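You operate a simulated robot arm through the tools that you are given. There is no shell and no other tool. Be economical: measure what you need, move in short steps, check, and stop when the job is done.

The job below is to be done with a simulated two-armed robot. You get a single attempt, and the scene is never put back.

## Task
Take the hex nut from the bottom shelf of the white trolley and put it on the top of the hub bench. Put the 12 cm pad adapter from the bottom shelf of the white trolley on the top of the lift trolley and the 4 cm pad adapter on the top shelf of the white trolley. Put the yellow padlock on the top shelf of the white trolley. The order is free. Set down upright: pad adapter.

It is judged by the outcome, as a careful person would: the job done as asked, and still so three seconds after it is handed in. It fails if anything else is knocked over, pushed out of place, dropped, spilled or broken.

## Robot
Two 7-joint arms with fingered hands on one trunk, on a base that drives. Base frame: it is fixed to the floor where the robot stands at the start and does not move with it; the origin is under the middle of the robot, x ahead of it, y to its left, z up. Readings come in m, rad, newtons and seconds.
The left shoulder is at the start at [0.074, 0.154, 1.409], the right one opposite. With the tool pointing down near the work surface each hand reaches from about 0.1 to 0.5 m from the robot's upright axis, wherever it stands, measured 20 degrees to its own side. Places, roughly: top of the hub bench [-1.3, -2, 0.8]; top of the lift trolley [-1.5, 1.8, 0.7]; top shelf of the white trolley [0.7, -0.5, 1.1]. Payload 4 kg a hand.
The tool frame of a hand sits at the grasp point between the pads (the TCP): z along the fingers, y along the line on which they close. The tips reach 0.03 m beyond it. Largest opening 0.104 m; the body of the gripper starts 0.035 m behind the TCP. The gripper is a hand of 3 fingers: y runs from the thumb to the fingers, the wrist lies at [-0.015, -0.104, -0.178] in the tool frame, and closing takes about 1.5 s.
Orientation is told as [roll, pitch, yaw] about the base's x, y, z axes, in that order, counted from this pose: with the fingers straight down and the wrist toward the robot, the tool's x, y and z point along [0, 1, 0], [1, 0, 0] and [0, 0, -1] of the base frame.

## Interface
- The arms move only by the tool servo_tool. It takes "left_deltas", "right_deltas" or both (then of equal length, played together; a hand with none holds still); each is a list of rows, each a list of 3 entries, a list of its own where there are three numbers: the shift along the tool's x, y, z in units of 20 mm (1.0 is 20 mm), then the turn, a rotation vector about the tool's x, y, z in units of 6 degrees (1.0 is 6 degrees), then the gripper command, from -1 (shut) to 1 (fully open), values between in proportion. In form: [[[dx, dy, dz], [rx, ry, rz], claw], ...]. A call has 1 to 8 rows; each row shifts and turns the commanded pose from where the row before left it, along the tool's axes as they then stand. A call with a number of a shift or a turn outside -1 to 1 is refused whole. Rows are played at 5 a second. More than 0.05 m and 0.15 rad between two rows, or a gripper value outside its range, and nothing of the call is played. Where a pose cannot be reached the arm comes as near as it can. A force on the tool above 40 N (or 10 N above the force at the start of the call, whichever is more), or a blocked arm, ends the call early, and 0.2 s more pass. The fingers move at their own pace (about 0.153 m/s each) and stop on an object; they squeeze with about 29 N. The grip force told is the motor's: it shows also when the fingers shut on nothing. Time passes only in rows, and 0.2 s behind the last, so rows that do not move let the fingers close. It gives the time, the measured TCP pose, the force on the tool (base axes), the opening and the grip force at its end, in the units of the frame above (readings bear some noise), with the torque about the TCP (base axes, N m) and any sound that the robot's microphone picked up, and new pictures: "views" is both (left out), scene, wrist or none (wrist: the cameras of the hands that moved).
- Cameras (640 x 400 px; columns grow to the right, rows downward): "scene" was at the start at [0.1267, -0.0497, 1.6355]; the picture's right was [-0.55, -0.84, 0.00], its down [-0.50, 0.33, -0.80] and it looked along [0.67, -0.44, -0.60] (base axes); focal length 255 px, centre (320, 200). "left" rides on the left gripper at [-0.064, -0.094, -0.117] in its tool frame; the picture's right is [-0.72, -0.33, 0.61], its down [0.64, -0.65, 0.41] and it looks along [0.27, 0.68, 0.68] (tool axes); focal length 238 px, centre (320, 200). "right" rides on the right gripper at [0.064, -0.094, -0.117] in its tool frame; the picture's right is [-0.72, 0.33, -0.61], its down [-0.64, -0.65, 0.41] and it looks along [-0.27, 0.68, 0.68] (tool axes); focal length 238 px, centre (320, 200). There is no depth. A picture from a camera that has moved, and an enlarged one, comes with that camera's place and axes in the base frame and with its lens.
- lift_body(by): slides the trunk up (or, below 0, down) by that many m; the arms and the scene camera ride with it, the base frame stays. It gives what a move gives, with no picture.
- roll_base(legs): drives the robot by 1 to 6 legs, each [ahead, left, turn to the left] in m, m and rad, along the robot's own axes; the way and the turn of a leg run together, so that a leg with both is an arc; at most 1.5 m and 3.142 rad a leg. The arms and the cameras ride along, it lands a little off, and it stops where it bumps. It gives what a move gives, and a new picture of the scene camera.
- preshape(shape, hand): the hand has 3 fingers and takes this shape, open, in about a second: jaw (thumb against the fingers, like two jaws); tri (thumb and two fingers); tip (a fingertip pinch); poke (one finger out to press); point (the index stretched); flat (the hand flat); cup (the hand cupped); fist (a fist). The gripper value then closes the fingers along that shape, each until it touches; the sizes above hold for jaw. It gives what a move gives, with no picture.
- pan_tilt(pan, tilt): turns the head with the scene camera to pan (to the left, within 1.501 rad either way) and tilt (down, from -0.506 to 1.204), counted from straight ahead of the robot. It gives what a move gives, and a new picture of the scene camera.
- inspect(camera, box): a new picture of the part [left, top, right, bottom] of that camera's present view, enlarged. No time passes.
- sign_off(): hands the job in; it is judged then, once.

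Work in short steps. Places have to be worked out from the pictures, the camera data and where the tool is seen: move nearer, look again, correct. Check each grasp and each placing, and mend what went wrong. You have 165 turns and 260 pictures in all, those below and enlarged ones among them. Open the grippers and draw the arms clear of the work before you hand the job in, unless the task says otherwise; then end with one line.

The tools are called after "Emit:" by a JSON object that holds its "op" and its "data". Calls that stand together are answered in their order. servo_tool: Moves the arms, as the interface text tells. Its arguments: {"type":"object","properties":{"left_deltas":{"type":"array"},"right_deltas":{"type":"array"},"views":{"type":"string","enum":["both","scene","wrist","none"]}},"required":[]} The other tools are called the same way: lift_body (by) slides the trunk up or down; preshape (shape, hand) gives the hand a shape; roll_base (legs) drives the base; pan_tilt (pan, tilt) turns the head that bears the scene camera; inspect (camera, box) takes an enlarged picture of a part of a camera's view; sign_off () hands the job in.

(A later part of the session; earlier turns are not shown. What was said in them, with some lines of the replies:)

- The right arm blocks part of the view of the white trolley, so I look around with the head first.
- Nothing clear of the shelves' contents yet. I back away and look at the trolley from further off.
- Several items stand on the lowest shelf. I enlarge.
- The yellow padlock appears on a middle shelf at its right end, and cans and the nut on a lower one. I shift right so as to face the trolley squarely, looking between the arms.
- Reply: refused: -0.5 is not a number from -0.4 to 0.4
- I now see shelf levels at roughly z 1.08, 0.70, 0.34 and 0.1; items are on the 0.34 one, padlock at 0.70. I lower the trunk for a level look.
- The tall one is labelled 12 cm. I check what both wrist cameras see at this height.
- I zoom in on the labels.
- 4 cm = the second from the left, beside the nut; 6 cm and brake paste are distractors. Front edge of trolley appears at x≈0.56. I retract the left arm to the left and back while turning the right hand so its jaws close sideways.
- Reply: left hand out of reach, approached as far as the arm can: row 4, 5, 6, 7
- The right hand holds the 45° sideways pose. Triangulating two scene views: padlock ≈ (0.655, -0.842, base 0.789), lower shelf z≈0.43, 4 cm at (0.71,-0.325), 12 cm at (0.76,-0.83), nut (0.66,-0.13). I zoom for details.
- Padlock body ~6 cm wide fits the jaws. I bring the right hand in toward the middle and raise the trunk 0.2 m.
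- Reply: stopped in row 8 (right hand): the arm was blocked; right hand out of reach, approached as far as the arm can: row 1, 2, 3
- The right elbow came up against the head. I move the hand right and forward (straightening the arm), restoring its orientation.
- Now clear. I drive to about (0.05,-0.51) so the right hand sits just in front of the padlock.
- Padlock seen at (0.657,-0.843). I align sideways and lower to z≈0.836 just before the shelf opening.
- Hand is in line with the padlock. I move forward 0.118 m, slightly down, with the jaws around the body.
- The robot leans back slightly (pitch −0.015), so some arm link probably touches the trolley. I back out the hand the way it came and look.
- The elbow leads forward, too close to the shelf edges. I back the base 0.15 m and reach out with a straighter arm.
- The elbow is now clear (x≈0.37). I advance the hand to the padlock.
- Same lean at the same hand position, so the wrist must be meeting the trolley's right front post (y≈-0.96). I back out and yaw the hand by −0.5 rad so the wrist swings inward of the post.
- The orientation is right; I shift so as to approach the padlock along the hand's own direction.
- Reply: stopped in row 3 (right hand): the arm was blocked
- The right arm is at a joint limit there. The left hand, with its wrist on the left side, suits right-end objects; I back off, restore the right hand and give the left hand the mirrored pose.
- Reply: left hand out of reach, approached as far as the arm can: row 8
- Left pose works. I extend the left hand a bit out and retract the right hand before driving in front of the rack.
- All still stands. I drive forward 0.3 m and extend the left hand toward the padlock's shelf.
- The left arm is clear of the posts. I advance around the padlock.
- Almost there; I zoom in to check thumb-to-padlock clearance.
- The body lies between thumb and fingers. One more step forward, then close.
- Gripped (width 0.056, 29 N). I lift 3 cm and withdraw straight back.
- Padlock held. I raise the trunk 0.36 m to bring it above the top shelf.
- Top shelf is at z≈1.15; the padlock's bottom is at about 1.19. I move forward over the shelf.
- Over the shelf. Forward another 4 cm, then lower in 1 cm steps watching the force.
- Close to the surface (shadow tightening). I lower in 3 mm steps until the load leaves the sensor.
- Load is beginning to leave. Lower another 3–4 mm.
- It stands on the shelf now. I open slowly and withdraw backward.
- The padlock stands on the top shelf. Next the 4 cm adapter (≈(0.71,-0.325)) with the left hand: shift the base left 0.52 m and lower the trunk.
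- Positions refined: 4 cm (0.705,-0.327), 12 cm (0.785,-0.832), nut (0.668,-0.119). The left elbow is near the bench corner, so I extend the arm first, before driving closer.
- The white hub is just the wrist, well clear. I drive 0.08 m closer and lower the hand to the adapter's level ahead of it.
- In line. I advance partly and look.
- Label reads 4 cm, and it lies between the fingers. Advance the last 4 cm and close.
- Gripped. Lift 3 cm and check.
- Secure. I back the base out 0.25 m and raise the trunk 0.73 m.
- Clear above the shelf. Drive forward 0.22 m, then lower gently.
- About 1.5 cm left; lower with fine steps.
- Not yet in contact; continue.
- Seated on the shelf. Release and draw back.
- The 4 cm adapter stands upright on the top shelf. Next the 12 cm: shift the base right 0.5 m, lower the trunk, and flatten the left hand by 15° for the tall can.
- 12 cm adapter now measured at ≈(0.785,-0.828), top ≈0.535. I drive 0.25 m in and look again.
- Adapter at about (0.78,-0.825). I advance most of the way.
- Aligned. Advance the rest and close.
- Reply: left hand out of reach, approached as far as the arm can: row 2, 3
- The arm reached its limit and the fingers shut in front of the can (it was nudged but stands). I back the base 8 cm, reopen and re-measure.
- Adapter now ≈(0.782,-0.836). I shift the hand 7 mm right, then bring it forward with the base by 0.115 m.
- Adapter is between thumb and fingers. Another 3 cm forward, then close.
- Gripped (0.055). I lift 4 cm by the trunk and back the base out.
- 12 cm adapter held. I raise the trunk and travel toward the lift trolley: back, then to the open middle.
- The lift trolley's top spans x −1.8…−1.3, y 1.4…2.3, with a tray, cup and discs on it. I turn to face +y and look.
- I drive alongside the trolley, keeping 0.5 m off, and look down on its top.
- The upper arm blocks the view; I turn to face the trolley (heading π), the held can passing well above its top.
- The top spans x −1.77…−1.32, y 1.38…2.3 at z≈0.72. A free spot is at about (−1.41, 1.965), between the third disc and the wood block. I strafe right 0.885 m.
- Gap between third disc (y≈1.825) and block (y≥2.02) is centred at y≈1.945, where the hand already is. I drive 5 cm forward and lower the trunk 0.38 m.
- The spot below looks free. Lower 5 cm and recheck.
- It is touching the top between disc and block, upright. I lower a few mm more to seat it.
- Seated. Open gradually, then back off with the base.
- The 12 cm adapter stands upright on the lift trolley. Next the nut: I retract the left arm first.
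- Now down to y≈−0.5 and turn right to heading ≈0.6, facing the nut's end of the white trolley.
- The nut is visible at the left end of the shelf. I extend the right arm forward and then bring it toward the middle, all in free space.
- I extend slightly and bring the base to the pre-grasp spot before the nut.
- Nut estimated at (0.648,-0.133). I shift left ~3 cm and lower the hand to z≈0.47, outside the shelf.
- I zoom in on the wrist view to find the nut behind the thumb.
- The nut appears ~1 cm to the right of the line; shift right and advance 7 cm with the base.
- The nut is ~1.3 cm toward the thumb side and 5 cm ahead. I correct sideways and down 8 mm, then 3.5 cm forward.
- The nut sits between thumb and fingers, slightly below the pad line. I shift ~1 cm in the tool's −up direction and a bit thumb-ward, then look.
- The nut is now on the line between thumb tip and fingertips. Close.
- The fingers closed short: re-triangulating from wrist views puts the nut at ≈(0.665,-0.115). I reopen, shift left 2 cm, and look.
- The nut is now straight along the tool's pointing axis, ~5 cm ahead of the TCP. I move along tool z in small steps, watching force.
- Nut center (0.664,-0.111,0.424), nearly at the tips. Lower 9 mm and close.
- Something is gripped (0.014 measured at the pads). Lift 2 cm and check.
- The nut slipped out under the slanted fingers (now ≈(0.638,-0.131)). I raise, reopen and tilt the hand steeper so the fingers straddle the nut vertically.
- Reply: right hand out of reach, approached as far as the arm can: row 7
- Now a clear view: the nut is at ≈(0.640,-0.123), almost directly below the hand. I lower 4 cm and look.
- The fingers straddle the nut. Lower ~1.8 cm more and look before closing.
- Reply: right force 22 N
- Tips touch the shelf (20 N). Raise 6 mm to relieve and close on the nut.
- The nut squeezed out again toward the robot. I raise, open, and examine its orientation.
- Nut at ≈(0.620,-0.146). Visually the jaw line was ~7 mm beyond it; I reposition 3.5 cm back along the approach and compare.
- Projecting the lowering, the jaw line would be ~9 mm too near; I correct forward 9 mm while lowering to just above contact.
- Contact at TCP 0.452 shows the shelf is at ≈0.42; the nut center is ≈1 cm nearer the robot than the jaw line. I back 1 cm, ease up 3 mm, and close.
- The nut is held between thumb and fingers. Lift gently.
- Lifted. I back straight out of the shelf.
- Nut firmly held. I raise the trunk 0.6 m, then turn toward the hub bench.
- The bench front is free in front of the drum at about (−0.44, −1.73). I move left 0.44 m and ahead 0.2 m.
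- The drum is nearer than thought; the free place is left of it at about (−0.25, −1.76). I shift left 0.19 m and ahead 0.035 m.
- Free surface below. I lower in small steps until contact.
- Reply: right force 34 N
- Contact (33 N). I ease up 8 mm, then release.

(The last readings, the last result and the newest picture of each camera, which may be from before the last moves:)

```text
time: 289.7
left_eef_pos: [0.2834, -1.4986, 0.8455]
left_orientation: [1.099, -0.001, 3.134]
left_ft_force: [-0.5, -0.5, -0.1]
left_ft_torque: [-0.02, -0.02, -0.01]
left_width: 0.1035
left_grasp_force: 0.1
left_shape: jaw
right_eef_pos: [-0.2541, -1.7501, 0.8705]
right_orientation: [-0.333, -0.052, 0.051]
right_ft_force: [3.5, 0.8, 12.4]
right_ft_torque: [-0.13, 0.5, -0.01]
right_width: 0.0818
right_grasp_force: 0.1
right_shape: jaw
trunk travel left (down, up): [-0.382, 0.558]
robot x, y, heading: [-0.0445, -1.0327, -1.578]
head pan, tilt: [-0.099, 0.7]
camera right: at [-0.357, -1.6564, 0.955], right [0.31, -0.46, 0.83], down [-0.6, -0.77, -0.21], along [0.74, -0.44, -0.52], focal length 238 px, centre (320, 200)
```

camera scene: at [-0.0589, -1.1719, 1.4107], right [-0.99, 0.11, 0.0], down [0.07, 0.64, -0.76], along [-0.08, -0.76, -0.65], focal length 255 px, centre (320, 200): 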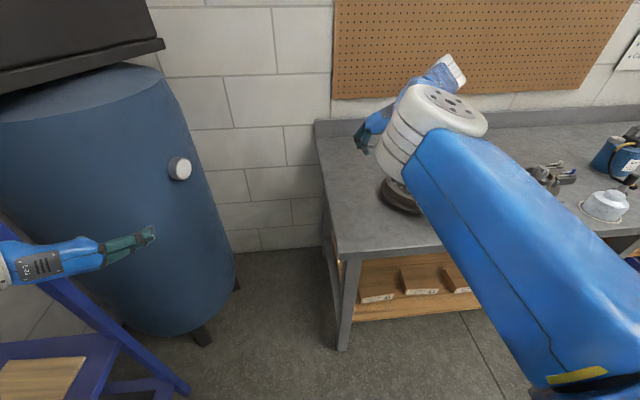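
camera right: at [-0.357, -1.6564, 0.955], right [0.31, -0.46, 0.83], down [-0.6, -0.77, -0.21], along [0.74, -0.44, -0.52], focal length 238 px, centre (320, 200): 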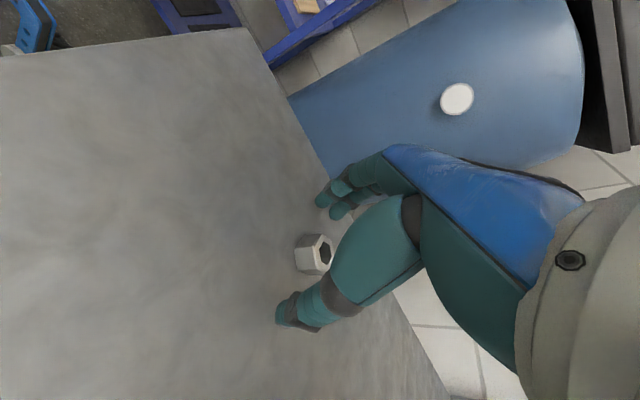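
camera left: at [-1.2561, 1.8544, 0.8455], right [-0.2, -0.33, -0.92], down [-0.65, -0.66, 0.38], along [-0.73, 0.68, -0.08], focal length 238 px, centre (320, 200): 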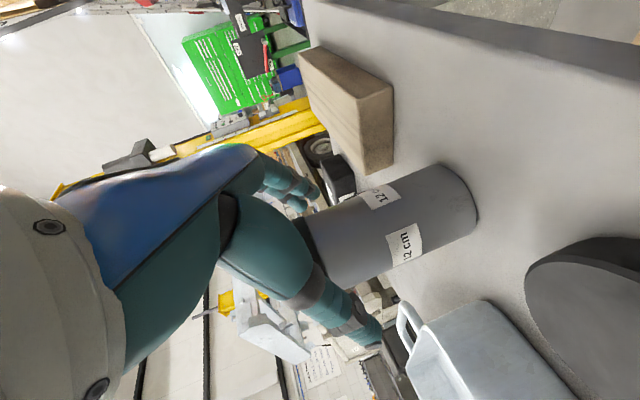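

The nut rests on the hub bench. I raise the trunk straight up and back away, then verify.

Emit:
{"op": "lift_body", "data": {"by": 0.2}}

Emit:
{"op": "roll_base", "data": {"legs": [[-0.4, 0, 0]]}}

Emit:
{"op": "pan_tilt", "data": {"pan": 0.0, "tilt": 0.45}}

Emit:
{"op": "inspect", "data": {"camera": "scene", "box": [250, 130, 450, 270]}}

```text
time: 291.9
left_eef_pos: [0.2839, -1.4986, 1.0445]
left_orientation: [1.096, -0.001, 3.133]
left_ft_force: [0.1, -0.2, -0.4]
left_ft_torque: [-0.01, -0.02, -0.01]
left_width: 0.1035
left_grasp_force: 0.1
left_shape: jaw
right_eef_pos: [-0.2549, -1.7526, 1.0678]
right_orientation: [-0.333, -0.055, 0.049]
right_ft_force: [-0.2, 0.1, 0.5]
right_ft_torque: [-0.01, -0.01, 0.01]
right_width: 0.0829
right_grasp_force: 0.0
right_shape: jaw
trunk travel left (down, up): [-0.582, 0.358]
robot x, y, heading: [-0.0444, -1.035, -1.576]
head pan, tilt: [-0.099, 0.7]
```

```text
time: 294.4
left_eef_pos: [0.2842, -1.1004, 1.0435]
left_orientation: [1.098, 0.002, 3.131]
left_ft_force: [0.2, 0.0, -0.1]
left_ft_torque: [-0.01, 0.01, 0.0]
left_width: 0.1036
left_grasp_force: 0.0
left_shape: jaw
right_eef_pos: [-0.2529, -1.3509, 1.069]
right_orientation: [-0.332, -0.056, 0.046]
right_ft_force: [-0.5, 0.1, -0.4]
right_ft_torque: [-0.02, 0.01, -0.01]
right_width: 0.083
right_grasp_force: 0.2
right_shape: jaw
trunk travel left (down, up): [-0.582, 0.358]
robot x, y, heading: [-0.0411, -0.6331, -1.58]
head pan, tilt: [-0.099, 0.7]
camera scene: at [-0.0503, -0.7729, 1.3875], right [-0.99, 0.11, 0.0], down [0.07, 0.64, -0.76], along [-0.09, -0.76, -0.65], focal length 255 px, centre (320, 200)
```

scene: 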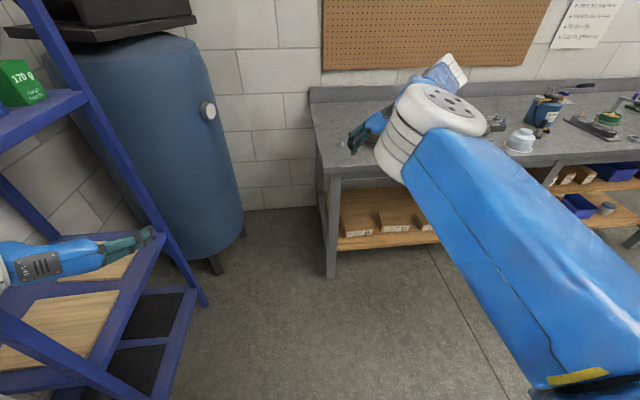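

```text
time: 295.1
left_eef_pos: [0.2843, -1.0985, 1.0465]
left_orientation: [1.102, 0.0, 3.129]
left_ft_force: [-0.7, -0.1, -1.1]
left_ft_torque: [0.03, 0.02, -0.02]
left_width: 0.1035
left_grasp_force: 0.1
left_shape: jaw
right_eef_pos: [-0.2538, -1.3485, 1.071]
right_orientation: [-0.334, -0.056, 0.046]
right_ft_force: [-0.3, -0.8, 0.0]
right_ft_torque: [0.0, 0.01, 0.0]
right_width: 0.0828
right_grasp_force: 0.0
right_shape: jaw
trunk travel left (down, up): [-0.582, 0.358]
robot x, y, heading: [-0.0381, -0.6312, -1.583]
head pan, tilt: [0.0, 0.45]
camera scene: at [-0.0419, -0.7781, 1.4099], right [-1.0, 0.01, 0.0], down [0.0, 0.44, -0.9], along [-0.01, -0.9, -0.44], focal length 255 px, centre (320, 200)
```

scene: 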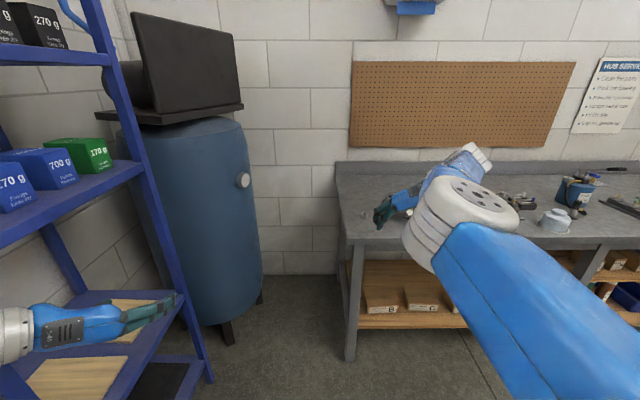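

```text
2.86 times, centred on (350, 200) of scene
camera zoom: at [-0.0419, -0.7781, 1.4099], right [-1.0, 0.01, 0.0], down [0.0, 0.44, -0.9], along [-0.01, -0.9, -0.44], focal length 728 px, centre (234, 200)
```

zoom: 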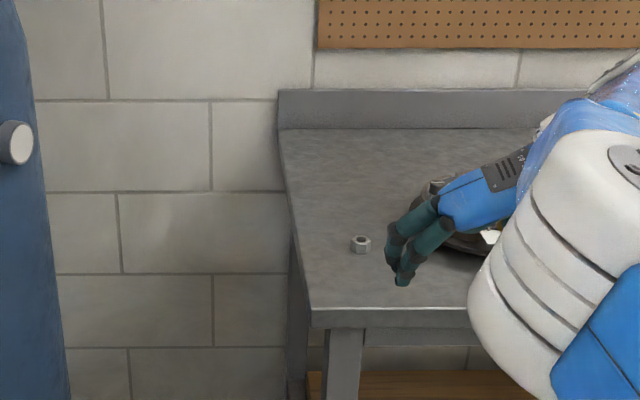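

The nut is on the bench. I move to open space and check the white trolley once more.

Emit:
{"op": "roll_base", "data": {"legs": [[0, -0.6, 0], [-0.1, 0, 1.58]]}}

Emit:
{"op": "pan_tilt", "data": {"pan": 0.0, "tilt": 0.35}}

Emit:
{"op": "inspect", "data": {"camera": "scene", "box": [180, 130, 420, 330]}}

```text
time: 302.4
left_eef_pos: [-0.2356, -0.232, 1.0454]
left_orientation: [1.099, -0.001, -1.578]
left_ft_force: [-0.3, -0.2, -0.2]
left_ft_torque: [0.03, 0.02, 0.03]
left_width: 0.1036
left_grasp_force: 0.2
left_shape: jaw
right_eef_pos: [0.0152, -0.7687, 1.0702]
right_orientation: [-0.334, -0.055, 1.622]
right_ft_force: [0.3, -0.1, 0.0]
right_ft_torque: [-0.02, -0.03, 0.0]
right_width: 0.0826
right_grasp_force: 0.1
right_shape: jaw
trunk travel left (down, up): [-0.582, 0.358]
robot x, y, heading: [-0.7013, -0.5612, -0.005]
head pan, tilt: [0.0, 0.45]
camera scene: at [-0.5565, -0.5603, 1.4098], right [-0.01, -1.0, 0.0], down [-0.44, 0.0, -0.9], along [0.9, -0.01, -0.44], focal length 255 px, centre (320, 200)
```

scene: 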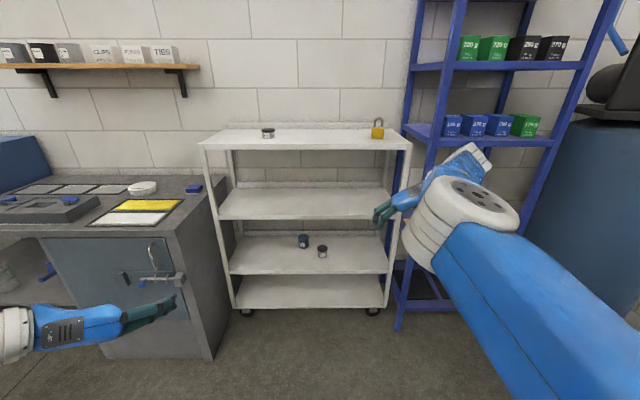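

```text
time: 303.0
left_eef_pos: [-0.2374, -0.2322, 1.0464]
left_orientation: [1.101, -0.001, -1.579]
left_ft_force: [0.1, -0.1, 1.0]
left_ft_torque: [0.0, 0.01, 0.0]
left_width: 0.1039
left_grasp_force: 0.0
left_shape: jaw
right_eef_pos: [0.0139, -0.7698, 1.0711]
right_orientation: [-0.336, -0.055, 1.621]
right_ft_force: [1.1, 0.5, -0.5]
right_ft_torque: [-0.01, -0.03, 0.0]
right_width: 0.0829
right_grasp_force: 0.0
right_shape: jaw
trunk travel left (down, up): [-0.582, 0.358]
robot x, y, heading: [-0.701, -0.5574, -0.005]
head pan, tilt: [0.0, 0.351]
camera scene: at [-0.5553, -0.5599, 1.419], right [-0.01, -1.0, 0.0], down [-0.35, 0.0, -0.94], along [0.94, -0.01, -0.35], focal length 255 px, centre (320, 200)
```

scene: 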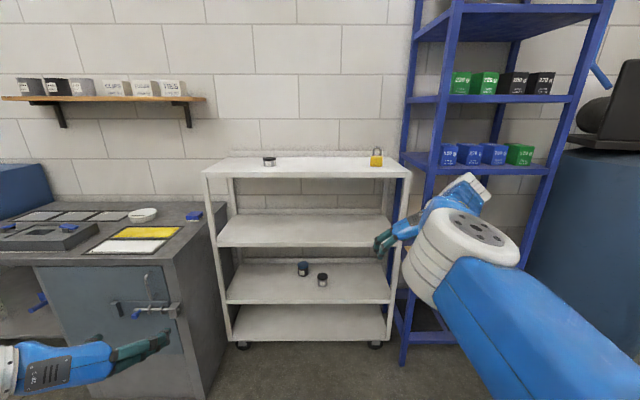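

```text
2.00 times, centred on (300, 230) of scene
camera zoom: at [-0.5553, -0.5599, 1.419], right [-0.01, -1.0, 0.0], down [-0.35, 0.0, -0.94], along [0.94, -0.01, -0.35], focal length 510 px, centre (360, 140)
```

zoom: 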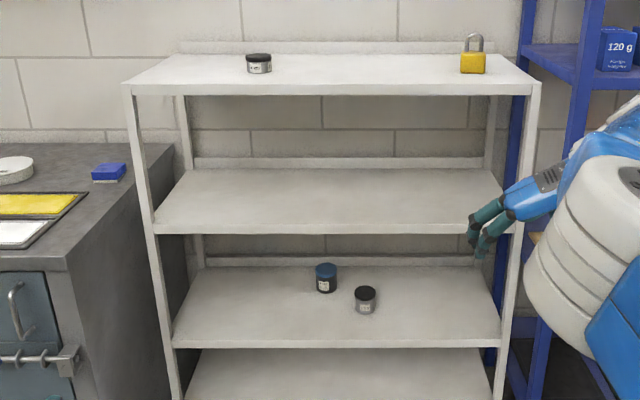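

Everything is in place: padlock and the 4 cm adapter on the top shelf, brake paste and 6 cm adapter undisturbed, grippers open and arms clear. I hand in.

Emit:
{"op": "sign_off", "data": {}}

```text
The job is handed in.
```

All four items are where you asked: the hex nut is on the hub bench, the 12 cm adapter stands upright on the lift trolley, and the 4 cm adapter (also upright) and the yellow padlock are on the white trolley's top shelf. While I was reaching for the padlock, the right arm pressed against the white trolley's corner post twice. Later pictures show no sign that the trolley moved, and nothing else was knocked over or dropped.
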